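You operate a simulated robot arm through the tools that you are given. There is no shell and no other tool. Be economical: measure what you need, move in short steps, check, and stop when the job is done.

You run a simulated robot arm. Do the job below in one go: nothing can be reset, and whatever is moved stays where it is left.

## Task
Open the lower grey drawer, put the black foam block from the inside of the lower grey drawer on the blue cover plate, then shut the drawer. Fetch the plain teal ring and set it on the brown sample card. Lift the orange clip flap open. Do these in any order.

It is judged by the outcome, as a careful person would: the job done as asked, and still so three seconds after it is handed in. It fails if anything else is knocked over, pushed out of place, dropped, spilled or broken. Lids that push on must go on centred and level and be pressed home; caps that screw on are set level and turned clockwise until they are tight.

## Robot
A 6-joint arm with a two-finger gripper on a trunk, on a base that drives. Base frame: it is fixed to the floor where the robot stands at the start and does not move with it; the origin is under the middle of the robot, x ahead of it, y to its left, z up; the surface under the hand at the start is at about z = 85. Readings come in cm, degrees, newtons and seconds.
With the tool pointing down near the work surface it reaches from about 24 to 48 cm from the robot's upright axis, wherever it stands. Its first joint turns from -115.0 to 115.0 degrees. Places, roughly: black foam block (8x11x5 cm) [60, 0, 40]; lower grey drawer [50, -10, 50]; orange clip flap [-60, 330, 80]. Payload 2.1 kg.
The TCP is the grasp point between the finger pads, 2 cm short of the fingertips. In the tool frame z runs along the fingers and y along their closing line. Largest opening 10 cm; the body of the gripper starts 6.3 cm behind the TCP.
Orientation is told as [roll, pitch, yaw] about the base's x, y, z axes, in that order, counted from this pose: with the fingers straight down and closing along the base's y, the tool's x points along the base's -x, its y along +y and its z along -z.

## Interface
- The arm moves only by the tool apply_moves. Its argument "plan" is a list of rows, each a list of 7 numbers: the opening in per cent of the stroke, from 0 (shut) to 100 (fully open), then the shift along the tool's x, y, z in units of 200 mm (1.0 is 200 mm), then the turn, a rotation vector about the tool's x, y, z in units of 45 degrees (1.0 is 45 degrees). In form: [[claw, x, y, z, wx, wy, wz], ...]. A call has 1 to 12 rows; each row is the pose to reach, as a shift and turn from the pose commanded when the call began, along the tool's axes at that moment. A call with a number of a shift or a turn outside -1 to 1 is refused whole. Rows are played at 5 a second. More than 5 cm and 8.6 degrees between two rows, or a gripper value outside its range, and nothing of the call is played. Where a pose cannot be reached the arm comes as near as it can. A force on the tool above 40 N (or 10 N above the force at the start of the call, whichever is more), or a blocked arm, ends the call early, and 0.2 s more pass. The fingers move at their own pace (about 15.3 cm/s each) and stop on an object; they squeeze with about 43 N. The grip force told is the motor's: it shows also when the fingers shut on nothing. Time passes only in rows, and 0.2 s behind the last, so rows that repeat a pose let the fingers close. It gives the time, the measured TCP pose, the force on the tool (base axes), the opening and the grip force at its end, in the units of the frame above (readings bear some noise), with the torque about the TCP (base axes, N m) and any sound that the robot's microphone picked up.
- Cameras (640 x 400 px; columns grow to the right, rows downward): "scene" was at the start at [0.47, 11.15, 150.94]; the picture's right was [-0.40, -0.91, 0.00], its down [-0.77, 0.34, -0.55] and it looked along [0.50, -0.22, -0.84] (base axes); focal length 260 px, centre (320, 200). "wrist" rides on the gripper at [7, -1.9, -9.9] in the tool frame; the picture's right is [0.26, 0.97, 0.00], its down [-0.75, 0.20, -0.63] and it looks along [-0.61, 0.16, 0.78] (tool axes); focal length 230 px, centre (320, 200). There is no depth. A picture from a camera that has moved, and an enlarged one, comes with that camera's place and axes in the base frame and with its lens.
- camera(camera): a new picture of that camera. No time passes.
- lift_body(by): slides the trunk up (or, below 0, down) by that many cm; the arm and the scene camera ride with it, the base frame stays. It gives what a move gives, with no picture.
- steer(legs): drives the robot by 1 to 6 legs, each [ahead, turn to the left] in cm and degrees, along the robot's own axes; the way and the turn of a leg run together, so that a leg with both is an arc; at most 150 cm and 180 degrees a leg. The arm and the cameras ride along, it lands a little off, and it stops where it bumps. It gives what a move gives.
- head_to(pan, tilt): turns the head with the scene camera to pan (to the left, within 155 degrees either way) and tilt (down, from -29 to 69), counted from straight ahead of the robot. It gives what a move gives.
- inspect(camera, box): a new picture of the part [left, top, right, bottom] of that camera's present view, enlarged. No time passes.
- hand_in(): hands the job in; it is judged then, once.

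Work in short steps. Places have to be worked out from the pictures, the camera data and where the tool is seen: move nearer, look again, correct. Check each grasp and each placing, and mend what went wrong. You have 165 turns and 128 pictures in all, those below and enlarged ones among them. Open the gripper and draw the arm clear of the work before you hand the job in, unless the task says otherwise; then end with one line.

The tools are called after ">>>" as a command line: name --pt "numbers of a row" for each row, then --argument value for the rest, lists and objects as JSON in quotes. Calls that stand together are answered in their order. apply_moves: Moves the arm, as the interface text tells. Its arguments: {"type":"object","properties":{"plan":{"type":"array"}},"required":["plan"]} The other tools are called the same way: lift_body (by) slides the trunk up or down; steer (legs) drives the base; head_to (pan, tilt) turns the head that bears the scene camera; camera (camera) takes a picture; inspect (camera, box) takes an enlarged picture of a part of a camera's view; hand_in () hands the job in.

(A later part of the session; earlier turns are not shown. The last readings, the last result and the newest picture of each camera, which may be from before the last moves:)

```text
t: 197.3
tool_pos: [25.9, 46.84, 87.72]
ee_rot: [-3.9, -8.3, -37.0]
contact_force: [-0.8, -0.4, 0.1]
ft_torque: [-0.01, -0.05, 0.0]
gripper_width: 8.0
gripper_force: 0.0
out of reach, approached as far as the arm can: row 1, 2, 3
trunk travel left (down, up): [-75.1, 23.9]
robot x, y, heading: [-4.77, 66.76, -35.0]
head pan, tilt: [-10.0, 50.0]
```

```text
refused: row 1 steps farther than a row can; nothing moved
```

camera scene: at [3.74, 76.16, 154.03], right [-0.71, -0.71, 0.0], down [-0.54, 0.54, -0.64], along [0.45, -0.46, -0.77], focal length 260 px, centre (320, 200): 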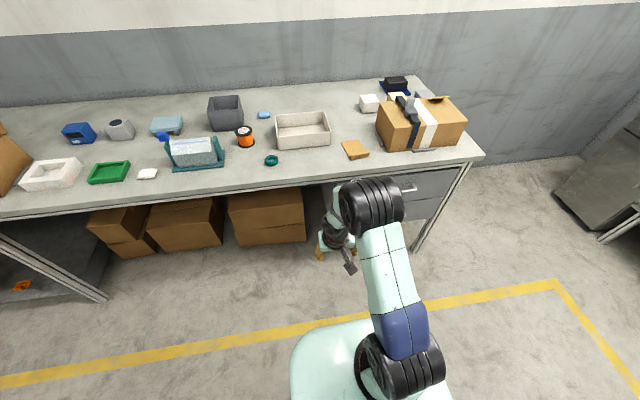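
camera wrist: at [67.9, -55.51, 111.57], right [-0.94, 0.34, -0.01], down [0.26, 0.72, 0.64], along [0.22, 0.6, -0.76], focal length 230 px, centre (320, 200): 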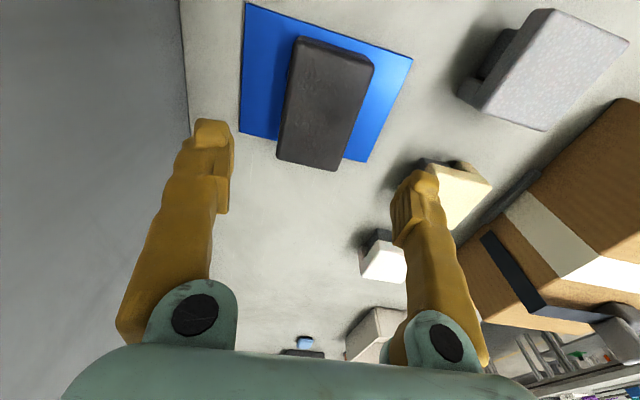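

Row step was too large; I split it.

>>> apply_moves --pt "80 0.05 0 0 -0.04 0.09 -0.02" --pt "80 0.1 0 0 -0.087 0.184 -0.04" --pt "80 0.1 0 0 -0.087 0.184 -0.04" --pt "80 0.1 0 -0.1 -0.087 0.184 -0.04" --pt "80 0.1 0 -0.2 -0.087 0.184 -0.04" --pt "80 0.1 0 -0.3 -0.087 0.184 -0.04"

```text
t: 198.7
tool_pos: [22.31, 50.24, 87.67]
ee_rot: [-3.9, -4.1, -36.0]
contact_force: [0.2, -0.6, -0.2]
ft_torque: [-0.02, -0.02, -0.02]
gripper_width: 8.02
gripper_force: 0.2
out of reach, approached as far as the arm can: row 1, 2, 3, 4, 5, 6
trunk travel left (down, up): [-75.1, 23.9]
robot x, y, heading: [-4.89, 66.7, -35.2]
head pan, tilt: [-10.0, 50.0]
```

A joint seems at a limit in this folded spot. I extend forward 10 cm with levelling, where there is more freedom.

>>> apply_moves --pt "80 -0.15 0 0 0 0 0" --pt "80 -0.3 0 0 -0.04 0.04 0" --pt "80 -0.45 0 0 -0.087 0.09 -0.02" --pt "80 -0.6 0 0 -0.087 0.09 -0.02" --pt "80 -0.6 0 0 -0.087 0.09 -0.02" --pt "80 -0.6 0 0 -0.087 0.09 -0.02"

>>> camera --camera "scene"

```text
t: 200.1
tool_pos: [25.75, 44.45, 85.37]
ee_rot: [-5.7, -5.3, -35.1]
contact_force: [-0.4, 1.2, 0.1]
ft_torque: [0.03, -0.02, 0.03]
gripper_width: 8.0
gripper_force: 0.0
out of reach, approached as far as the arm can: row 1, 2, 3, 4, 5, 6
trunk travel left (down, up): [-75.1, 23.9]
robot x, y, heading: [-4.94, 66.61, -35.1]
head pan, tilt: [-10.0, 50.0]
```

```text
68 pictures are left
camera scene: at [3.63, 76.13, 154.04], right [-0.71, -0.71, 0.0], down [-0.54, 0.54, -0.64], along [0.45, -0.46, -0.77], focal length 260 px, centre (320, 200)
```

scene: 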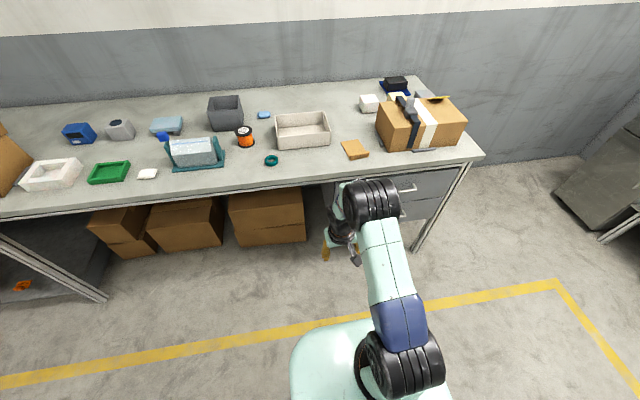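

The forearm is folded into a bad posture. I undo: raise 20 cm at this radius while pitching the tool back up ~36°, to return to the posture known to work.

>>> apply_moves --pt "80 0 0 -0.1 0 -0.16 0" --pt "80 0 0 -0.25 0 -0.32 0" --pt "80 0 0 -0.45 0 -0.48 0" --pt "80 0 0 -0.65 0 -0.64 0" --pt "80 0 0 -0.85 0 -0.8 0" --pt "80 0 0 -1 0 -0.95 0"

```text
t: 201.5
tool_pos: [26.68, 47.01, 106.1]
ee_rot: [-8.4, -47.8, -29.4]
contact_force: [0.6, -0.3, -0.8]
ft_torque: [0.04, -0.02, 0.02]
gripper_width: 8.0
gripper_force: 0.0
out of reach, approached as far as the arm can: row 6
trunk travel left (down, up): [-75.1, 23.9]
robot x, y, heading: [-5.0, 67.01, -35.0]
head pan, tilt: [-10.0, 50.0]
```

Good, this posture moves freely. I raise 9 cm more and square up the roll/yaw.

>>> apply_moves --pt "80 -0.11 0 -0.1 -0.03 0 0.03" --pt "80 -0.22 0 -0.2 -0.06 0 0.06" --pt "80 -0.33 0 -0.3 -0.094 0 0.084" --pt "80 -0.33 0 -0.3 -0.094 0 0.084"

>>> camera --camera "scene"

```text
t: 202.5
tool_pos: [27.99, 47.45, 114.49]
ee_rot: [0.0, -48.1, -35.1]
contact_force: [0.1, -0.1, 0.7]
ft_torque: [0.02, -0.04, -0.02]
gripper_width: 8.01
gripper_force: 0.1
out of reach, approached as far as the arm can: row 2, 3, 4
trunk travel left (down, up): [-75.1, 23.9]
robot x, y, heading: [-5.37, 66.91, -35.0]
head pan, tilt: [-10.0, 50.0]
```

```text
67 pictures are left
camera scene: at [3.64, 76.23, 154.03], right [-0.71, -0.71, 0.0], down [-0.54, 0.54, -0.64], along [0.45, -0.46, -0.77], focal length 260 px, centre (320, 200)
```

scene: 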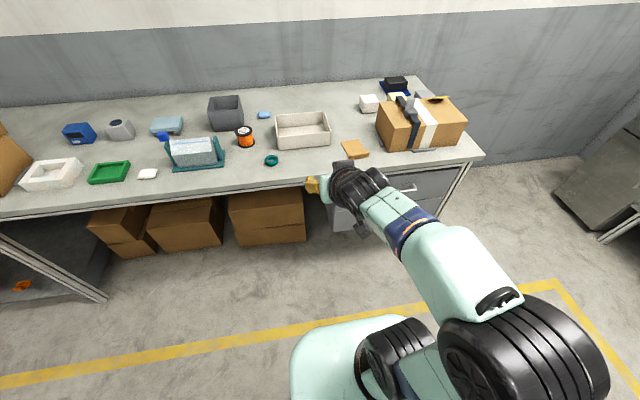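

Orientation is square at pitch −48°. Now rotate down 48° in place.

>>> apply_moves --pt "80 0 0 0 0 0.17 0" --pt "80 0 0 0 0 0.34 0" --pt "80 0 0 0 0 0.51 0" --pt "80 0 0 0 0 0.68 0" --pt "80 0 0 0 0 0.85 0" --pt "80 0 0 0 0 1 0"

>>> camera --camera "scene"

```text
t: 203.9
tool_pos: [28.97, 50.09, 114.62]
ee_rot: [-13.3, -11.1, -34.0]
contact_force: [0.1, 0.0, 0.7]
ft_torque: [-0.06, 0.02, -0.05]
gripper_width: 7.99
gripper_force: 0.0
out of reach, approached as far as the arm can: row 1, 2, 3, 4, 5, 6
trunk travel left (down, up): [-75.1, 23.9]
robot x, y, heading: [-4.69, 66.75, -35.2]
head pan, tilt: [-10.0, 50.0]
```

```text
66 pictures are left
camera scene: at [4.08, 76.47, 153.98], right [-0.71, -0.71, 0.0], down [-0.54, 0.54, -0.64], along [0.45, -0.46, -0.77], focal length 260 px, centre (320, 200)
```

scene: 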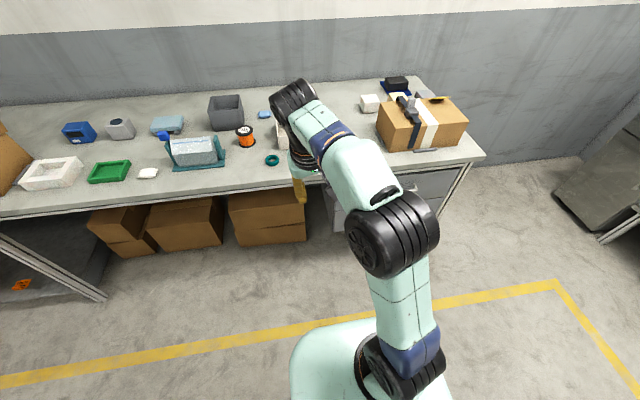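

Closer to the normal posture but rolled −13°. I move to a roomier spot (down, slightly right/back) while levelling both angles.

>>> apply_moves --pt "80 0.05 -0.03 0.1 -0.05 0.04 0" --pt "80 0.1 -0.06 0.2 -0.1 0.08 0" --pt "80 0.15 -0.09 0.3 -0.15 0.12 0" --pt "80 0.22 -0.11 0.4 -0.2 0.16 0" --pt "80 0.22 -0.11 0.4 -0.25 0.2 0" --pt "80 0.22 -0.11 0.4 -0.296 0.247 0" --pt "80 0.22 -0.11 0.4 -0.296 0.247 0" --pt "80 0.22 -0.11 0.4 -0.296 0.247 0"

>>> camera --camera "scene"

```text
t: 205.7
tool_pos: [25.41, 50.05, 107.17]
ee_rot: [-12.5, -9.1, -34.5]
contact_force: [1.0, 0.0, 0.1]
ft_torque: [0.0, 0.02, 0.01]
gripper_width: 8.02
gripper_force: 0.0
out of reach, approached as far as the arm can: row 1, 2, 3, 4, 5, 6, 7, 8
trunk travel left (down, up): [-75.1, 23.9]
robot x, y, heading: [-5.1, 66.39, -35.2]
head pan, tilt: [-10.0, 50.0]
```

```text
65 pictures are left
camera scene: at [3.69, 76.22, 154.03], right [-0.71, -0.71, 0.0], down [-0.54, 0.54, -0.64], along [0.45, -0.46, -0.77], focal length 260 px, centre (320, 200)
```

scene: 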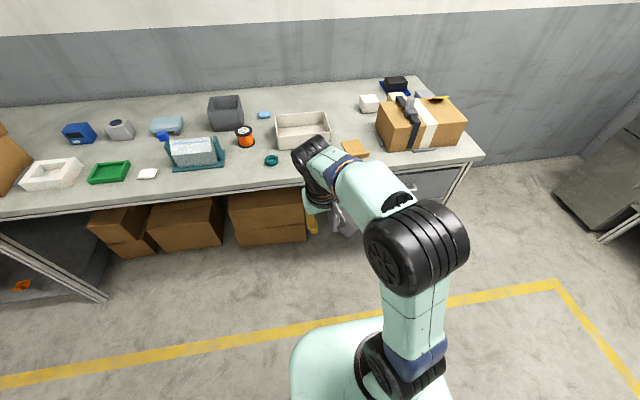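

Roll is stuck near a wrist limit. I try the route that worked before: swing the tool's yaw by −90° (through +wz), where the wrist can re-settle.

>>> apply_moves --pt "80 0 0 0 0 0 0.18" --pt "80 0 0 0 0 0 0.36" --pt "80 0 0 0 0 0 0.54" --pt "80 0 0 0 0 0 0.72" --pt "80 0 0 0 0 0 0.9" --pt "80 0 0 0 0 0 1"

>>> apply_moves --pt "80 0 0 0 0 0 0.18" --pt "80 0 0 0 0 0 0.36" --pt "80 0 0 0 0 0 0.54" --pt "80 0 0 0 0 0 0.72" --pt "80 0 0 0 0 0 0.9" --pt "80 0 0 0 0 0 1"

```text
t: 207.1
tool_pos: [25.33, 49.89, 107.1]
ee_rot: [-2.2, -15.2, -80.3]
contact_force: [0.5, 0.6, 0.3]
ft_torque: [-0.02, -0.01, 0.0]
gripper_width: 8.01
gripper_force: 0.1
trunk travel left (down, up): [-75.1, 23.9]
robot x, y, heading: [-4.78, 66.43, -34.9]
head pan, tilt: [-10.0, 50.0]
```

```text
t: 208.5
tool_pos: [25.2, 49.82, 107.03]
ee_rot: [9.5, -12.3, -126.7]
contact_force: [-1.1, 0.1, -0.2]
ft_torque: [0.0, -0.03, -0.04]
gripper_width: 8.0
gripper_force: 0.0
trunk travel left (down, up): [-75.1, 23.9]
robot x, y, heading: [-4.78, 66.6, -35.0]
head pan, tilt: [-10.0, 50.0]
```

The spin works freely. Now try levelling from this yaw.

>>> apply_moves --pt "80 0 0 0 0.07 0.09 0" --pt "80 0 0 0 0.14 0.18 0" --pt "80 0 0 0 0.21 0.27 0" --pt "80 0 0 0 0.21 0.27 0" --pt "80 0 0 0 0.21 0.27 0"

```text
t: 209.7
tool_pos: [25.26, 49.9, 106.92]
ee_rot: [9.3, -12.3, -126.6]
contact_force: [0.1, 0.1, 0.0]
ft_torque: [0.01, 0.0, 0.03]
gripper_width: 8.01
gripper_force: 0.0
out of reach, approached as far as the arm can: row 1, 2, 3, 4, 5
trunk travel left (down, up): [-75.1, 23.9]
robot x, y, heading: [-5.23, 66.69, -35.2]
head pan, tilt: [-10.0, 50.0]
```

A joint limit blocks it. I'll redo the unfolding: back off 10 cm, stretch the tool forward to horizontal, then fold it back down as in the sequence that worked.

>>> steer --legs '[[-10, 0]]'

>>> apply_moves --pt "80 0 0.1 -0.05 -0.17 0 0" --pt "80 0 0.2 -0.1 -0.34 0 0" --pt "80 0 0.3 -0.15 -0.51 0 0" --pt "80 0 0.4 -0.2 -0.68 0 0" --pt "80 0 0.5 -0.25 -0.85 0 0" --pt "80 0 0.6 -0.3 -1 0 0"

>>> apply_moves --pt "80 0 0.1 0.1 -0.15 0 0" --pt "80 0 0.2 0.2 -0.3 0 0" --pt "80 0 0.3 0.3 -0.45 0 0" --pt "80 0 0.4 0.4 -0.6 0 0" --pt "80 0 0.5 0.5 -0.75 0 0" --pt "80 0 0.5 0.5 -0.75 0 0"

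>>> camera --camera "scene"

```text
t: 210.9
tool_pos: [17.14, 55.41, 106.87]
ee_rot: [9.1, -12.4, -126.7]
contact_force: [-0.1, 0.0, 0.1]
ft_torque: [-0.01, 0.04, 0.04]
gripper_width: 8.01
gripper_force: 0.1
trunk travel left (down, up): [-75.1, 23.9]
robot x, y, heading: [-13.54, 72.42, -35.5]
head pan, tilt: [-10.0, 50.0]
```

```text
t: 212.3
tool_pos: [26.79, 50.55, 114.59]
ee_rot: [54.4, -12.3, -126.8]
contact_force: [0.0, 0.0, -0.6]
ft_torque: [0.03, 0.0, -0.02]
gripper_width: 7.99
gripper_force: 0.1
trunk travel left (down, up): [-75.1, 23.9]
robot x, y, heading: [-13.0, 72.69, -35.4]
head pan, tilt: [-10.0, 50.0]
```

```text
t: 213.7
tool_pos: [38.15, 42.79, 117.05]
ee_rot: [88.2, -12.3, -126.8]
contact_force: [0.1, 0.9, 0.6]
ft_torque: [0.01, -0.03, -0.04]
gripper_width: 8.0
gripper_force: 0.0
trunk travel left (down, up): [-75.1, 23.9]
robot x, y, heading: [-12.8, 72.7, -35.5]
head pan, tilt: [-10.0, 50.0]
```

```text
64 pictures are left
camera scene: at [-4.57, 82.05, 154.03], right [-0.71, -0.7, 0.0], down [-0.54, 0.55, -0.64], along [0.45, -0.46, -0.77], focal length 260 px, centre (320, 200)
```

scene: 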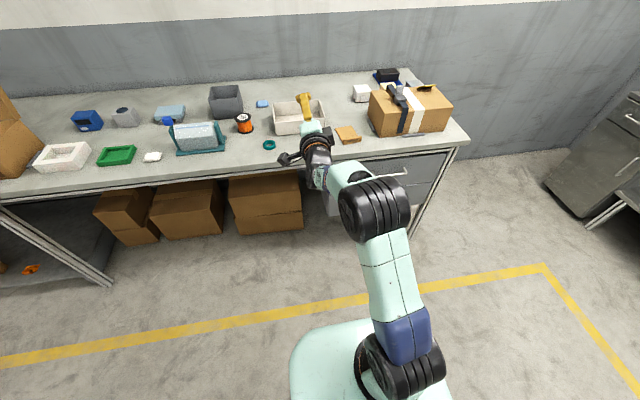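

All reachable now. I square the roll, extend 6 cm more, then fold down as before.

>>> apply_moves --pt "80 0 0 0.1 0 0 0.1" --pt "80 0 0 0.2 0 0 0.2" --pt "80 0 0 0.3 0 0 0.27"

>>> apply_moves --pt "100 0 0 -0.1 0 0 0" --pt "100 0 0 -0.2 0.167 0 0" --pt "100 0 0 -0.3 0.333 0 0" --pt "100 0 0 -0.4 0.5 0 0" --pt "100 0 0 -0.5 0.667 0 0" --pt "100 0 0 -0.5 0.833 0 0" --pt "100 0 0 -0.5 1 0 0"

>>> camera --camera "scene"

```text
t: 214.5
tool_pos: [42.96, 38.63, 116.55]
ee_rot: [88.1, -0.1, -127.2]
contact_force: [-0.6, -0.3, -0.3]
ft_torque: [0.03, 0.03, 0.01]
gripper_width: 8.01
gripper_force: 0.1
trunk travel left (down, up): [-75.1, 23.9]
robot x, y, heading: [-13.41, 72.21, -35.6]
head pan, tilt: [-10.0, 50.0]
```

```text
t: 216.1
tool_pos: [35.01, 47.31, 115.74]
ee_rot: [43.8, -1.0, -127.9]
contact_force: [-0.2, -0.8, -0.7]
ft_torque: [-0.03, -0.01, -0.01]
gripper_width: 10.01
gripper_force: 0.0
out of reach, approached as far as the arm can: row 4, 5, 7
trunk travel left (down, up): [-75.1, 23.9]
robot x, y, heading: [-13.33, 72.62, -35.2]
head pan, tilt: [-10.0, 50.0]
```

```text
63 pictures are left
camera scene: at [-4.37, 82.14, 154.01], right [-0.71, -0.7, 0.0], down [-0.54, 0.54, -0.64], along [0.45, -0.46, -0.77], focal length 260 px, centre (320, 200)
```

scene: 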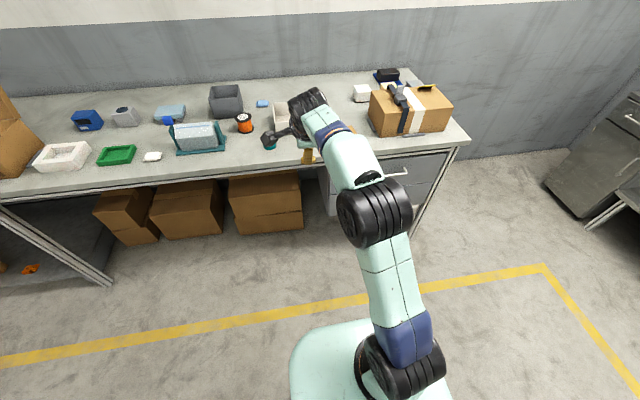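

Same as the earlier successful stage. Finish the fold: 44° more.

>>> apply_moves --pt "100 0 0 0 0.16 0 0" --pt "100 0 0 0 0.32 0 0" --pt "100 0 0 0 0.48 0 0" --pt "100 0 0 0 0.64 0 0" --pt "100 0 0 0 0.8 0 0" --pt "100 0 0 0 0.96 0 0"

```text
t: 217.5
tool_pos: [30.37, 53.71, 109.94]
ee_rot: [18.0, -9.4, -129.6]
contact_force: [-0.3, -0.1, 0.0]
ft_torque: [-0.03, 0.03, 0.02]
gripper_width: 9.97
gripper_force: 0.0
out of reach, approached as far as the arm can: row 1, 2, 3, 4, 5, 6
trunk travel left (down, up): [-75.1, 23.9]
robot x, y, heading: [-13.07, 72.29, -35.4]
head pan, tilt: [-10.0, 50.0]
```

It drifted left again. I back out 20°, shift right 7 cm, then rotate down once more with the TCP further right and lower.

>>> apply_moves --pt "100 -0.1 0.05 0 -0.15 -0.05 0" --pt "100 -0.2 0.1 0 -0.3 -0.1 0" --pt "100 -0.3 0.15 0 -0.45 -0.15 0" --pt "100 -0.4 0.2 0 -0.45 -0.2 0"

```text
t: 218.5
tool_pos: [28.2, 45.47, 112.19]
ee_rot: [39.4, -17.2, -134.1]
contact_force: [0.4, -0.4, 0.7]
ft_torque: [-0.02, -0.03, 0.0]
gripper_width: 9.99
gripper_force: 0.1
trunk travel left (down, up): [-75.1, 23.9]
robot x, y, heading: [-13.33, 72.63, -35.4]
head pan, tilt: [-10.0, 50.0]
```

Reachable here with TCP close to the axis line. I level out fully, lowering 8 cm and retracting 5 cm.

>>> apply_moves --pt "100 0.013 -0.07 0.025 0.14 0.075 -0.01" --pt "100 0.026 -0.14 0.05 0.28 0.15 -0.02" --pt "100 0.04 -0.22 0.075 0.42 0.225 -0.03" --pt "100 0.053 -0.29 0.1 0.56 0.3 -0.04" --pt "100 0.066 -0.36 0.125 0.7 0.375 -0.05" --pt "100 0.08 -0.44 0.147 0.847 0.449 -0.062"

>>> camera --camera "scene"

```text
t: 219.9
tool_pos: [24.11, 50.84, 103.29]
ee_rot: [13.4, -10.7, -127.5]
contact_force: [0.4, 0.3, 0.4]
ft_torque: [0.02, 0.01, -0.01]
gripper_width: 9.98
gripper_force: 0.1
out of reach, approached as far as the arm can: row 3, 4, 5, 6
trunk travel left (down, up): [-75.1, 23.9]
robot x, y, heading: [-13.05, 72.57, -35.1]
head pan, tilt: [-10.0, 50.0]
```

```text
62 pictures are left
camera scene: at [-4.49, 82.04, 154.02], right [-0.71, -0.7, 0.0], down [-0.54, 0.55, -0.64], along [0.45, -0.46, -0.77], focal length 260 px, centre (320, 200)
```

scene: 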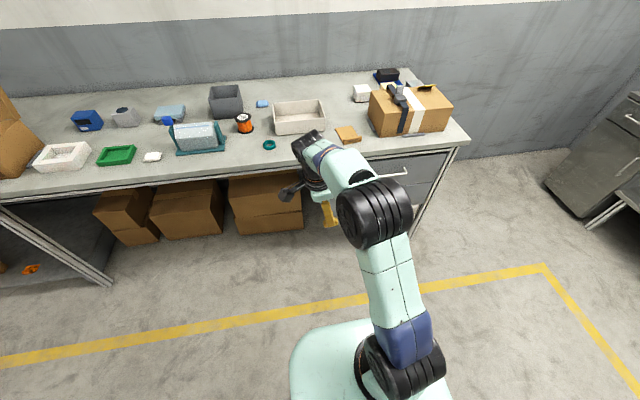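

Lean shrank earlier when the hand was lower, so the limit is posture dependent. I go down 20 cm (free space in front of the bench) while levelling.

>>> apply_moves --pt "100 0.03 -0.038 0.16 0.05 0.04 0" --pt "100 0.06 -0.076 0.32 0.1 0.08 0" --pt "100 0.09 -0.114 0.48 0.15 0.12 0" --pt "100 0.12 -0.152 0.64 0.2 0.16 0" --pt "100 0.155 -0.19 0.8 0.25 0.2 0" --pt "100 0.186 -0.228 0.956 0.298 0.238 0" --pt "100 0.186 -0.228 0.956 0.298 0.238 0"

>>> camera --camera "scene"

```text
t: 221.5
tool_pos: [20.08, 53.53, 83.25]
ee_rot: [4.7, -5.5, -126.5]
contact_force: [0.2, -0.8, -0.5]
ft_torque: [0.01, 0.01, 0.01]
gripper_width: 10.01
gripper_force: 0.2
out of reach, approached as far as the arm can: row 1, 2, 3, 4, 5, 6, 7
trunk travel left (down, up): [-75.1, 23.9]
robot x, y, heading: [-13.37, 72.87, -35.5]
head pan, tilt: [-10.0, 50.0]
```

```text
61 pictures are left
camera scene: at [-4.53, 82.03, 154.03], right [-0.71, -0.7, 0.0], down [-0.54, 0.55, -0.64], along [0.45, -0.46, -0.77], focal length 260 px, centre (320, 200)
```

scene: 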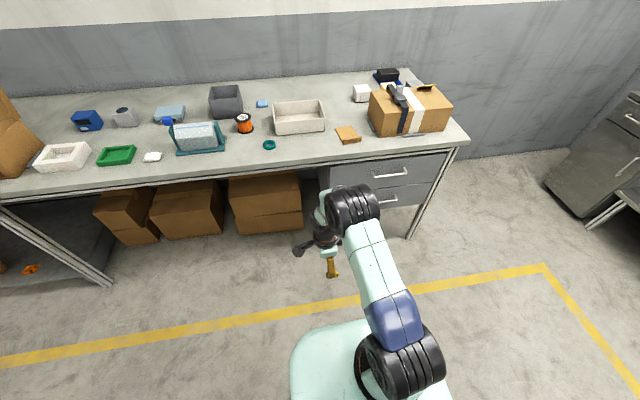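

Lean is down to ~5° here. I test further down/forward (still free space), which would correspond to working with the trunk raised.

>>> apply_moves --pt "100 0 0.08 0.16 0.05 0.06 0" --pt "100 0 0.16 0.32 0.1 0.12 0" --pt "100 0 0.24 0.48 0.1 0.12 0" --pt "100 0 0.3 0.64 0.1 0.12 0" --pt "100 0 0.3 0.8 0.1 0.12 0" --pt "100 0 0.3 0.8 0.1 0.12 0"

```text
t: 222.9
tool_pos: [19.18, 52.26, 69.25]
ee_rot: [3.3, -3.9, -126.3]
contact_force: [-0.3, 0.4, -0.2]
ft_torque: [-0.02, 0.02, -0.01]
gripper_width: 10.0
gripper_force: 0.1
out of reach, approached as far as the arm can: row 1, 2, 3, 4, 5, 6
trunk travel left (down, up): [-75.1, 23.9]
robot x, y, heading: [-12.92, 72.27, -35.4]
head pan, tilt: [-10.0, 50.0]
```

The wrist is in a flipped branch, limiting a truly vertical tool to r≤38, but forward-pitched tools are fine. I accept that: turn yaw back to normal and pitch the tool ~−40° (fingers still closing along the bench), with trunk raised.

>>> lift_body --by 20

>>> apply_moves --pt "100 0 0 -0.1 0 0 -0.18" --pt "100 0 0 -0.2 0 0 -0.36" --pt "100 0 0 -0.3 0 0 -0.54" --pt "100 0 0 -0.3 0 0 -0.72" --pt "100 0 0 -0.3 0 0 -0.9" --pt "100 0 0 -0.3 0 0 -1"

>>> apply_moves --pt "100 0 0 -0.1 0 0 -0.18" --pt "100 0 0 -0.2 0 0 -0.36" --pt "100 0 0 -0.3 0 0 -0.54" --pt "100 0 0 -0.3 0 0 -0.72" --pt "100 0 0 -0.3 0 0 -0.9" --pt "100 0 0 -0.3 0 0 -1"

>>> apply_moves --pt "100 -0.05 0 -0.1 0 -0.15 0" --pt "100 -0.1 0 -0.2 0 -0.3 0" --pt "100 -0.2 0 -0.3 0 -0.45 0" --pt "100 -0.3 0 -0.4 0 -0.6 0" --pt "100 -0.4 0 -0.5 0 -0.75 0" --pt "100 -0.5 0 -0.5 0 -0.75 0"

```text
t: 225.1
tool_pos: [19.12, 52.35, 89.29]
ee_rot: [3.4, -4.1, -126.3]
contact_force: [0.1, -0.2, -0.7]
ft_torque: [0.02, -0.03, 0.03]
gripper_width: 10.01
gripper_force: 0.1
trunk travel left (down, up): [-95.1, 3.9]
robot x, y, heading: [-13.63, 72.74, -35.5]
head pan, tilt: [-10.0, 50.0]
```

```text
t: 226.4
tool_pos: [19.03, 52.62, 95.34]
ee_rot: [-0.6, -5.2, -81.0]
contact_force: [0.7, 1.5, -0.2]
ft_torque: [-0.01, 0.03, 0.0]
gripper_width: 9.99
gripper_force: 0.1
trunk travel left (down, up): [-95.1, 3.9]
robot x, y, heading: [-12.75, 72.74, -35.4]
head pan, tilt: [-10.0, 50.0]
```

```text
t: 227.8
tool_pos: [18.67, 53.75, 101.14]
ee_rot: [-4.5, -3.7, -36.0]
contact_force: [0.3, 0.5, 0.6]
ft_torque: [0.03, -0.01, -0.01]
gripper_width: 9.98
gripper_force: 0.1
out of reach, approached as far as the arm can: row 3, 4, 5, 6
trunk travel left (down, up): [-95.1, 3.9]
robot x, y, heading: [-13.21, 72.22, -35.6]
head pan, tilt: [-10.0, 50.0]
```

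```text
t: 229.2
tool_pos: [27.13, 48.39, 111.51]
ee_rot: [-5.0, -37.0, -33.4]
contact_force: [-0.1, -0.1, -0.9]
ft_torque: [0.01, 0.03, 0.0]
gripper_width: 10.0
gripper_force: 0.1
out of reach, approached as far as the arm can: row 2, 3
trunk travel left (down, up): [-95.1, 3.9]
robot x, y, heading: [-13.1, 72.39, -35.1]
head pan, tilt: [-10.0, 50.0]
```

Reached pitch −37° cleanly. I square the roll and drive forward 42 cm so the ring and card come within the arm's lateral reach.

>>> apply_moves --pt "80 0 0 0 -0.045 -0.03 0.015" --pt "80 0 0 0 -0.09 -0.067 0.03" --pt "80 0 0 0 -0.09 -0.067 0.03"

>>> steer --legs '[[42, 0]]'

>>> head_to --pan 10 --tilt 50

>>> camera --camera "scene"

>>> camera --camera "wrist"

```text
t: 230.1
tool_pos: [26.93, 48.48, 111.65]
ee_rot: [0.0, -40.1, -35.0]
contact_force: [-0.5, -0.1, 0.5]
ft_torque: [0.0, -0.01, 0.03]
gripper_width: 8.01
gripper_force: 0.0
trunk travel left (down, up): [-95.1, 3.9]
robot x, y, heading: [-13.09, 72.73, -35.4]
head pan, tilt: [-10.0, 50.0]
```

```text
t: 232.6
tool_pos: [60.79, 24.3, 111.82]
ee_rot: [0.0, -40.1, -34.9]
contact_force: [0.5, 0.4, -0.2]
ft_torque: [0.0, -0.01, -0.03]
gripper_width: 8.02
gripper_force: 0.1
trunk travel left (down, up): [-95.1, 3.9]
robot x, y, heading: [20.77, 48.31, -35.6]
head pan, tilt: [-10.0, 50.0]
```

```text
t: 233.5
tool_pos: [60.94, 24.38, 111.6]
ee_rot: [0.1, -40.0, -35.0]
contact_force: [-0.1, -0.2, -0.2]
ft_torque: [0.01, 0.03, -0.01]
gripper_width: 8.0
gripper_force: 0.0
trunk travel left (down, up): [-95.1, 3.9]
robot x, y, heading: [20.78, 48.56, -35.3]
head pan, tilt: [10.0, 50.0]
```

```text
60 pictures are left
camera scene: at [31.16, 59.91, 174.02], right [-0.43, -0.9, 0.0], down [-0.69, 0.33, -0.64], along [0.58, -0.28, -0.77], focal length 260 px, centre (320, 200)
```

scene: 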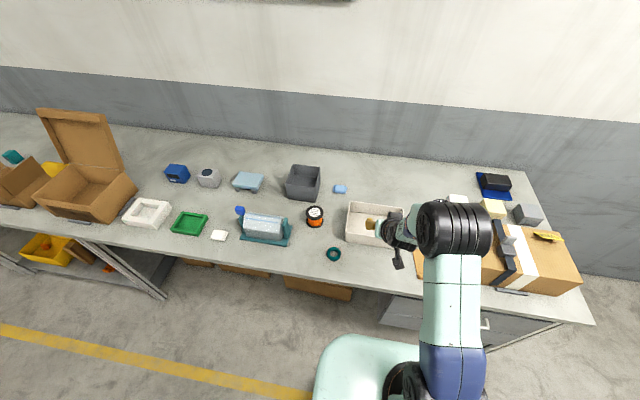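

```text
59 pictures are left
camera wrist: at [50.12, 29.43, 114.66], right [0.39, 0.91, -0.17], down [0.25, 0.07, 0.96], along [0.88, -0.42, -0.2], focal length 230 px, centre (320, 200)
```

wrist: 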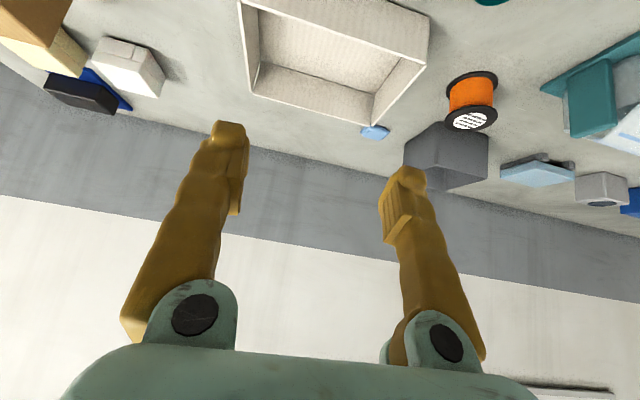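

Ring is at d≈38.3, s≈69.6. I zoom to check it's the plain one and whether other teal rings exist.

>>> inspect --camera "scene" --box '[210, 180, 360, 275]'

>>> inspect --camera "scene" --box '[0, 100, 210, 290]'

```text
4.21 times, centred on (285, 228) of scene
camera zoom: at [31.16, 59.91, 174.02], right [-0.43, -0.9, 0.0], down [-0.69, 0.33, -0.64], along [0.58, -0.28, -0.77], focal length 1093 px, centre (467, 84)
```

zoom: 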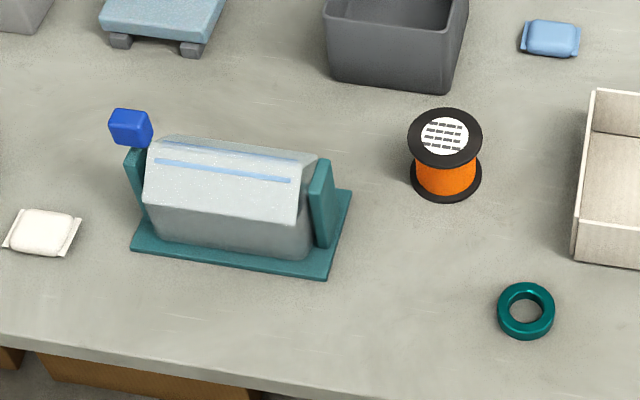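

```text
2.11 times, centred on (105, 195) of scene
camera zoom: at [31.16, 59.91, 174.02], right [-0.43, -0.9, 0.0], down [-0.69, 0.33, -0.64], along [0.58, -0.28, -0.77], focal length 547 px, centre (773, 210)
```

zoom: 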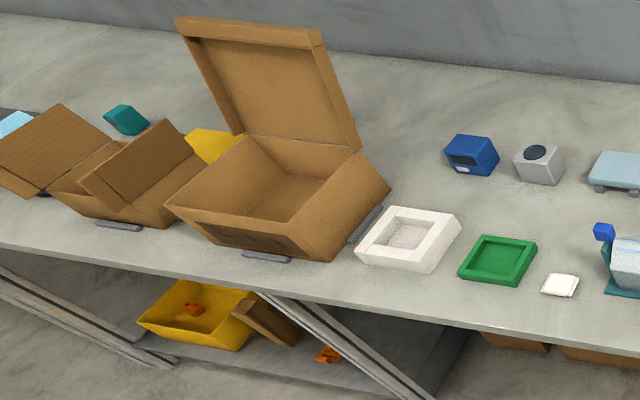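

That's the plain ring (OD ≈5 cm) at d≈38.8, s≈69.2. I reposition the robot to stand right in front of it and close, for a steeper tool.

>>> steer --legs '[[-26, 0], [0, 90], [14.5, 0], [0, -89.7], [30, 0]]'

>>> apply_moves --pt "70 0.1 0 0 0 0.1 0" --pt "70 0.2 0 0 0 0.2 0" --pt "70 0.3 0 0.05 0 0.3 0" --pt "70 0.35 0 0.1 0 0.4 0" --pt "70 0.35 0 0.15 0 0.5 0"

>>> camera --camera "scene"

```text
t: 245.6
tool_pos: [73.65, 37.07, 111.73]
ee_rot: [0.0, -40.2, -32.5]
contact_force: [0.1, 0.2, -0.2]
ft_torque: [-0.01, -0.03, 0.01]
gripper_width: 7.99
gripper_force: 0.1
trunk travel left (down, up): [-95.1, 3.9]
robot x, y, heading: [32.64, 58.99, -32.9]
head pan, tilt: [10.0, 50.0]
```

```text
t: 246.8
tool_pos: [71.6, 39.85, 105.54]
ee_rot: [3.0, -20.8, -32.4]
contact_force: [0.5, 1.0, -0.8]
ft_torque: [-0.04, -0.03, 0.0]
gripper_width: 7.0
gripper_force: 0.1
out of reach, approached as far as the arm can: row 4, 5
trunk travel left (down, up): [-95.1, 3.9]
robot x, y, heading: [32.64, 59.25, -32.9]
head pan, tilt: [10.0, 50.0]
```

```text
56 pictures are left
camera scene: at [42.51, 71.31, 174.02], right [-0.39, -0.92, 0.0], down [-0.71, 0.3, -0.64], along [0.59, -0.25, -0.77], focal length 260 px, centre (320, 200)
```

scene: 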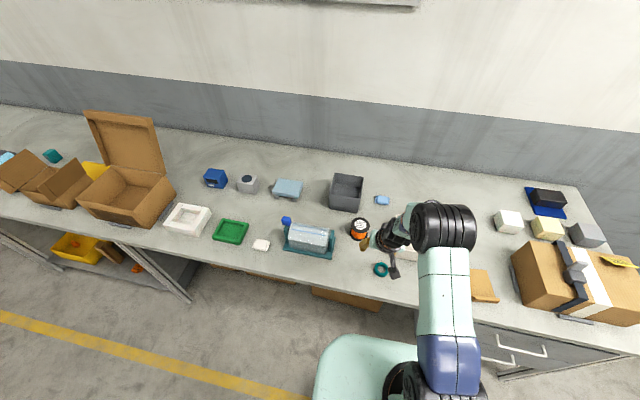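

TCP sits 5 cm left of the ring. I shift over it and descend 10 cm, then check with the wrist camera.

>>> apply_moves --pt "75 0.02 -0.12 0 0.03 0 0" --pt "75 0.04 -0.244 0.1 0.067 0 0" --pt "75 0.06 -0.244 0.3 0.067 0 0" --pt "75 0.079 -0.244 0.493 0.067 0 0" --pt "75 0.079 -0.244 0.493 0.067 0 0"

>>> camera --camera "wrist"

```text
t: 248.0
tool_pos: [69.65, 33.77, 95.13]
ee_rot: [-3.0, -17.6, -32.5]
contact_force: [0.1, 0.4, 0.4]
ft_torque: [0.03, -0.04, -0.02]
gripper_width: 7.52
gripper_force: 0.1
trunk travel left (down, up): [-95.1, 3.9]
robot x, y, heading: [32.84, 59.27, -33.1]
head pan, tilt: [10.0, 50.0]
```

```text
55 pictures are left
camera wrist: at [60.63, 37.72, 102.56], right [0.32, 0.94, -0.13], down [0.57, -0.09, 0.82], along [0.75, -0.34, -0.56], focal length 230 px, centre (320, 200)
```

wrist: 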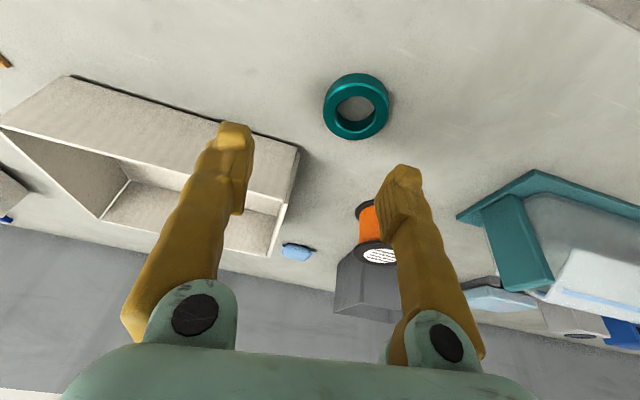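

The tray's corner is close to where the right finger would go, so I yaw the hand ~35° clockwise about vertical and centre over the ring, then look again.

>>> apply_moves --pt "65 0 0.03 0 0.02 0.005 0.13" --pt "65 0 0.06 0 0.05 0.01 0.27" --pt "65 0 0.08 0 0.08 0.02 0.41" --pt "65 0 0.1 0 0.11 0.03 0.55" --pt "65 -0.01 0.1 0 0.15 0.03 0.7" --pt "65 -0.01 0.1 0 0.15 0.03 0.7"

>>> camera --camera "wrist"

```text
t: 249.4
tool_pos: [70.66, 35.41, 94.79]
ee_rot: [0.1, -17.0, -65.7]
contact_force: [0.0, 0.0, 0.3]
ft_torque: [0.02, 0.01, 0.01]
gripper_width: 6.5
gripper_force: 0.1
trunk travel left (down, up): [-95.1, 3.9]
robot x, y, heading: [32.59, 59.28, -32.9]
head pan, tilt: [10.0, 50.0]
```

```text
54 pictures are left
camera wrist: at [64.94, 43.34, 102.24], right [0.78, 0.62, -0.07], down [0.4, -0.4, 0.82], along [0.48, -0.67, -0.57], focal length 230 px, centre (320, 200)
```

wrist: 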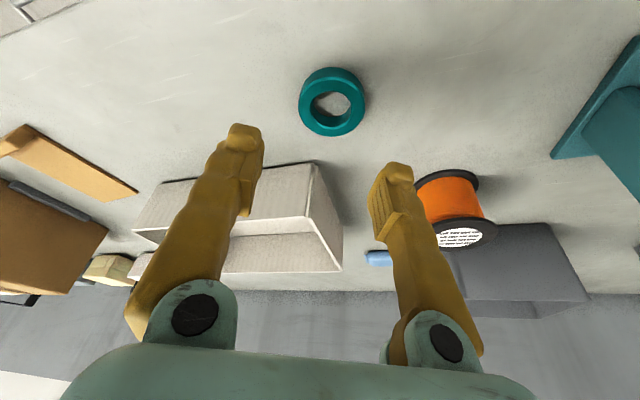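

The hand is nicely posed; ring at (71.0, 35.2). I descend 7 cm and close on it.

>>> apply_moves --pt "65 0.05 0.006 0.15 0 0 0" --pt "65 0.09 0.0115 0.27 0 0 0" --pt "65 0.11 0.0115 0.332 0 0 0" --pt "65 0.11 0.0115 0.332 0 0 0"

>>> camera --camera "wrist"

```text
t: 250.4
tool_pos: [70.96, 35.82, 87.83]
ee_rot: [0.1, -17.0, -65.5]
contact_force: [0.8, 0.0, -0.5]
ft_torque: [-0.01, -0.02, 0.0]
gripper_width: 6.51
gripper_force: 0.0
trunk travel left (down, up): [-95.1, 3.9]
robot x, y, heading: [32.91, 59.47, -33.0]
head pan, tilt: [10.0, 50.0]
```

```text
53 pictures are left
camera wrist: at [65.16, 43.74, 95.21], right [0.78, 0.63, -0.07], down [0.4, -0.4, 0.82], along [0.48, -0.67, -0.57], focal length 230 px, centre (320, 200)
```

wrist: 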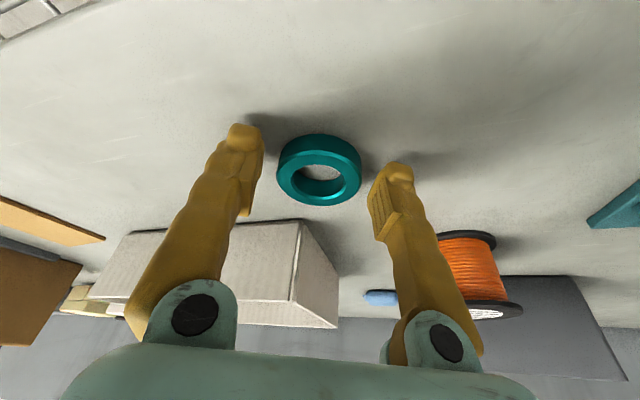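

The ring lies right between the fingertips. Close.

>>> apply_moves --pt "40 0 0 0.01 0 0 0" --pt "20 0 0 0.01 0 0 0" --pt "0 0 0 0.01 0 0 0" --pt "0 0 0 0.01 0 0 0"

>>> lift_body --by 3.5

>>> camera --camera "wrist"

```text
t: 251.0
tool_pos: [71.11, 35.69, 87.98]
ee_rot: [0.4, -17.4, -65.4]
contact_force: [-3.0, 1.7, 16.8]
ft_torque: [-0.1, -0.13, -0.01]
gripper_width: 0.0
gripper_force: 29.8
trunk travel left (down, up): [-95.1, 3.9]
robot x, y, heading: [32.68, 59.15, -33.1]
head pan, tilt: [10.0, 50.0]
stopped in row 3: the force on the tool passed its limit at 47 N (the readings are from after the stop); the commanded pose is now the measured one
```

```text
t: 251.8
tool_pos: [71.38, 35.75, 91.42]
ee_rot: [0.5, -17.3, -65.4]
contact_force: [-1.3, -0.7, -0.1]
ft_torque: [0.0, -0.03, -0.03]
gripper_width: 0.0
gripper_force: 29.7
trunk travel left (down, up): [-98.6, 0.4]
robot x, y, heading: [32.88, 59.38, -33.0]
head pan, tilt: [10.0, 50.0]
```

```text
52 pictures are left
camera wrist: at [65.41, 43.55, 98.7], right [0.78, 0.63, -0.07], down [0.4, -0.4, 0.83], along [0.49, -0.67, -0.56], focal length 230 px, centre (320, 200)
```

wrist: 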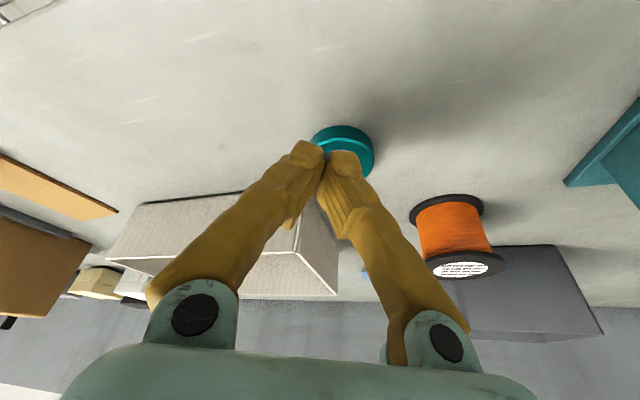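

The fingertips were too high and slid over the ring. I reopen above it and re-measure.

>>> apply_moves --pt "65 0 0 0 0 0 0" --pt "65 0 0 0 0 0 0" --pt "65 0 0 0 0 0 0"

>>> camera --camera "wrist"

>>> inspect --camera "scene" --box '[320, 200, 480, 300]'

```text
t: 252.6
tool_pos: [71.16, 35.74, 91.48]
ee_rot: [0.5, -17.3, -65.4]
contact_force: [-0.1, -0.3, 0.1]
ft_torque: [-0.02, -0.02, 0.01]
gripper_width: 6.5
gripper_force: 0.0
trunk travel left (down, up): [-98.6, 0.4]
robot x, y, heading: [32.41, 59.3, -32.8]
head pan, tilt: [10.0, 50.0]
```

```text
51 pictures are left
camera wrist: at [65.39, 43.58, 98.71], right [0.78, 0.63, -0.07], down [0.4, -0.4, 0.83], along [0.49, -0.67, -0.56], focal length 230 px, centre (320, 200)
```

wrist: 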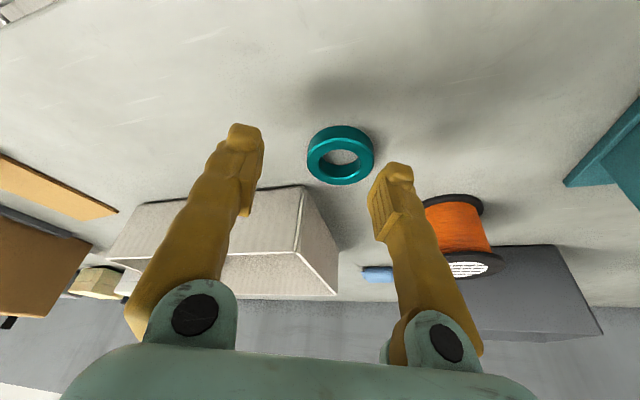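

```text
4.00 times, centred on (400, 250) of scene
camera zoom: at [42.5, 71.29, 177.52], right [-0.39, -0.92, 0.0], down [-0.71, 0.3, -0.64], along [0.59, -0.25, -0.77], focal length 1038 px, centre (0, 0)
```

zoom: 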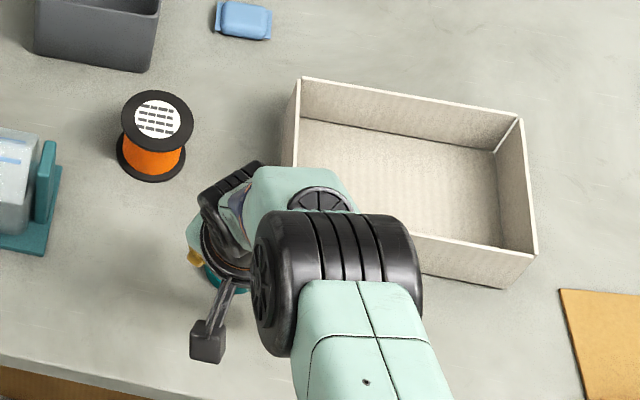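

The ring slid a bit, now at about (74.0, 34.0). I re-centre above it at z≈89 and look.

>>> apply_moves --pt "65 -0.04 0.05 0.02 0 0 0" --pt "65 -0.077 0.0935 0.05 0 0 0" --pt "65 -0.077 0.0935 0.155 0 0 0" --pt "65 -0.077 0.0935 0.155 0 0 0"

>>> camera --camera "wrist"

```text
t: 253.6
tool_pos: [72.41, 34.94, 90.35]
ee_rot: [0.5, -17.2, -65.4]
contact_force: [-0.4, -0.1, 0.4]
ft_torque: [-0.02, 0.04, -0.03]
gripper_width: 6.48
gripper_force: 0.0
out of reach, approached as far as the arm can: row 2, 3, 4
trunk travel left (down, up): [-98.6, 0.4]
robot x, y, heading: [32.68, 59.1, -32.6]
head pan, tilt: [10.0, 50.0]
```

```text
49 pictures are left
camera wrist: at [66.5, 42.91, 97.62], right [0.77, 0.63, -0.07], down [0.4, -0.4, 0.83], along [0.49, -0.67, -0.56], focal length 230 px, centre (320, 200)
```

wrist: 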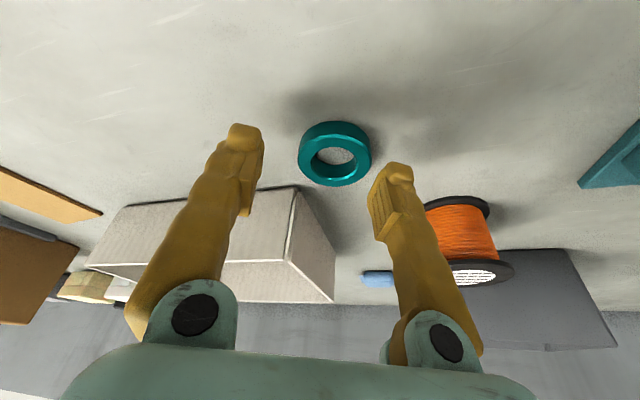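

Reach limit ahead; I drive forward 1.6 cm to bring the TCP over the ring, then lower 3.3 cm with the trunk.

>>> steer --legs '[[1.6, 0]]'

>>> camera --camera "wrist"

```text
t: 254.4
tool_pos: [73.44, 34.37, 90.45]
ee_rot: [0.6, -17.6, -65.5]
contact_force: [-0.3, 0.8, -0.5]
ft_torque: [0.01, -0.04, 0.0]
gripper_width: 6.51
gripper_force: 0.1
trunk travel left (down, up): [-98.6, 0.4]
robot x, y, heading: [33.89, 58.45, -33.3]
head pan, tilt: [10.0, 50.0]
```

```text
48 pictures are left
camera wrist: at [67.55, 42.24, 97.78], right [0.78, 0.63, -0.07], down [0.4, -0.4, 0.83], along [0.49, -0.67, -0.56], focal length 230 px, centre (320, 200)
```

wrist: 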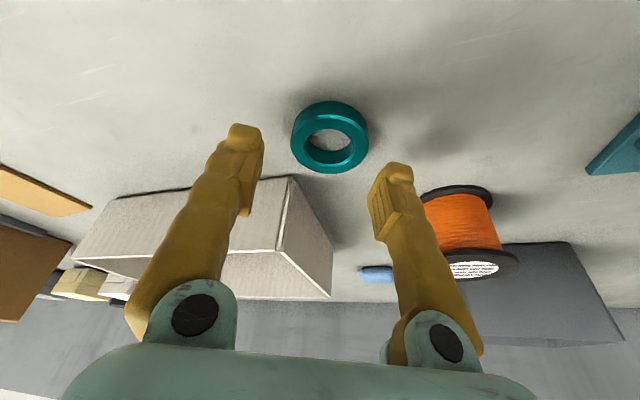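

Geometry now puts the ring at the pads' tips after lowering. I lower 3.3 cm with the trunk and close gently.

>>> lift_body --by -3.3

>>> inspect --camera "wrist" --box '[200, 80, 440, 230]'

```text
t: 255.2
tool_pos: [73.73, 34.15, 87.15]
ee_rot: [0.5, -17.4, -65.4]
contact_force: [-0.1, 0.9, 12.8]
ft_torque: [-0.14, 0.45, 0.06]
gripper_width: 6.49
gripper_force: 0.0
trunk travel left (down, up): [-95.3, 3.7]
robot x, y, heading: [34.1, 58.5, -32.8]
head pan, tilt: [10.0, 50.0]
```

```text
2.67 times, centred on (320, 155) of wrist
camera zoom: at [67.76, 42.11, 94.47], right [0.77, 0.63, -0.07], down [0.4, -0.4, 0.83], along [0.49, -0.67, -0.56], focal length 614 px, centre (320, 320)
```

zoom: 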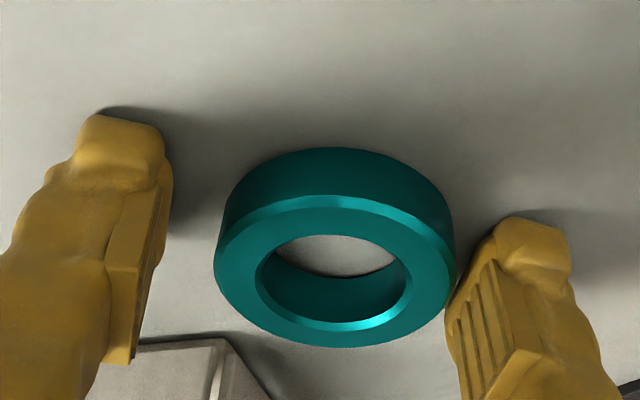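

Fingertips touch the bench (12.8 N); I ease up 0.2 cm and close.

>>> lift_body --by 0.2

>>> apply_moves --pt "58 0 0 0 0 0 0" --pt "54 0 0 0 0 0 0" --pt "50 0 0 0 0 0 0" --pt "46 0 0 0 0 0 0" --pt "42 0 0 0 0 0 0"

>>> camera --camera "wrist"

```text
t: 255.7
tool_pos: [73.57, 34.23, 87.16]
ee_rot: [0.5, -17.2, -65.4]
contact_force: [-0.5, -1.2, 0.5]
ft_torque: [-0.04, 0.08, 0.01]
gripper_width: 6.44
gripper_force: 0.0
trunk travel left (down, up): [-95.5, 3.5]
robot x, y, heading: [33.66, 58.86, -33.0]
head pan, tilt: [10.0, 50.0]
```

```text
t: 256.9
tool_pos: [73.6, 34.08, 87.23]
ee_rot: [0.5, -17.4, -65.4]
contact_force: [1.0, 0.0, 0.5]
ft_torque: [0.0, -0.01, 0.01]
gripper_width: 4.97
gripper_force: 43.3
trunk travel left (down, up): [-95.5, 3.5]
robot x, y, heading: [34.49, 58.12, -32.9]
head pan, tilt: [10.0, 50.0]
```

```text
46 pictures are left
camera wrist: at [67.81, 42.07, 94.54], right [0.78, 0.63, -0.07], down [0.4, -0.4, 0.83], along [0.49, -0.67, -0.56], focal length 230 px, centre (320, 200)
```

wrist: 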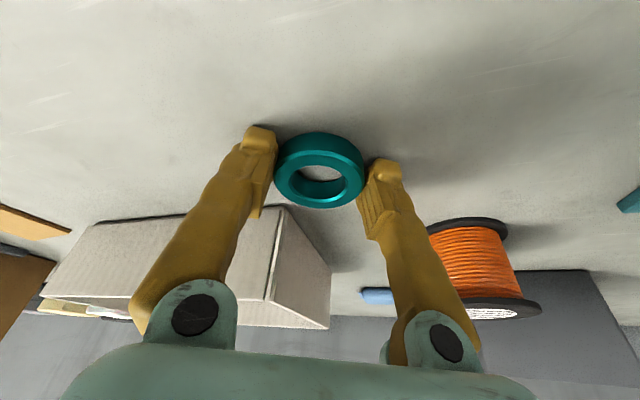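

Ring gripped (4.97 cm, 43 N). I lift it 12 cm with arm and check.

>>> apply_moves --pt "40 -0.045 0 -0.14 0 0 0" --pt "40 -0.09 0 -0.28 0 0 0" --pt "40 -0.13 0 -0.42 0 0 0" --pt "40 -0.18 0 -0.57 0 0 0"

>>> steer --legs '[[-28, 0], [0, -90], [34.5, 0], [0, 88]]'

>>> camera --camera "scene"

>>> camera --camera "wrist"

```text
t: 257.9
tool_pos: [73.47, 34.16, 99.24]
ee_rot: [0.5, -17.3, -65.4]
contact_force: [-0.3, 0.2, -1.1]
ft_torque: [0.0, -0.01, 0.03]
gripper_width: 5.01
gripper_force: 43.3
trunk travel left (down, up): [-95.5, 3.5]
robot x, y, heading: [33.94, 58.47, -33.2]
head pan, tilt: [10.0, 50.0]
```

```text
t: 269.3
tool_pos: [31.19, 19.76, 99.16]
ee_rot: [0.4, -17.2, -65.9]
contact_force: [0.3, 0.2, -0.9]
ft_torque: [0.01, -0.02, -0.01]
gripper_width: 4.95
gripper_force: 43.1
trunk travel left (down, up): [-95.5, 3.5]
robot x, y, heading: [-7.89, 44.58, -33.5]
head pan, tilt: [10.0, 50.0]
```

```text
45 pictures are left
camera scene: at [1.81, 56.24, 174.43], right [-0.4, -0.92, 0.0], down [-0.7, 0.31, -0.64], along [0.59, -0.26, -0.77], focal length 260 px, centre (320, 200)
```

scene: 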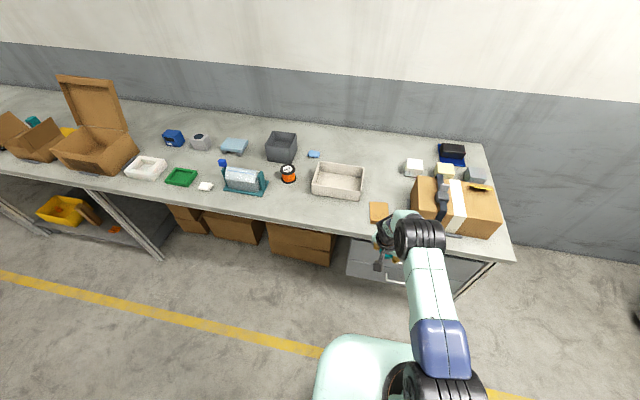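

```text
44 pictures are left
camera wrist: at [25.34, 27.68, 106.53], right [0.78, 0.62, -0.07], down [0.39, -0.4, 0.83], along [0.48, -0.67, -0.56], focal length 230 px, centre (320, 200)
```

wrist: 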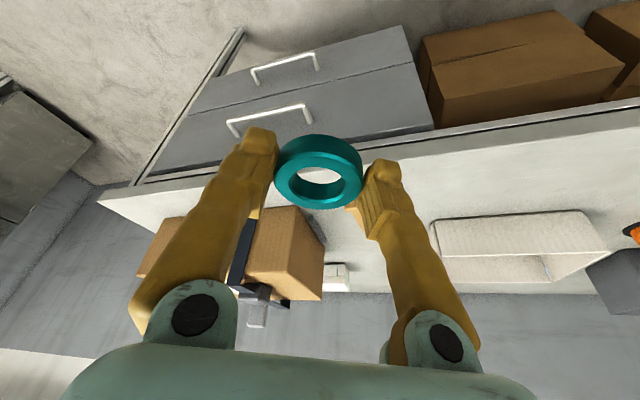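

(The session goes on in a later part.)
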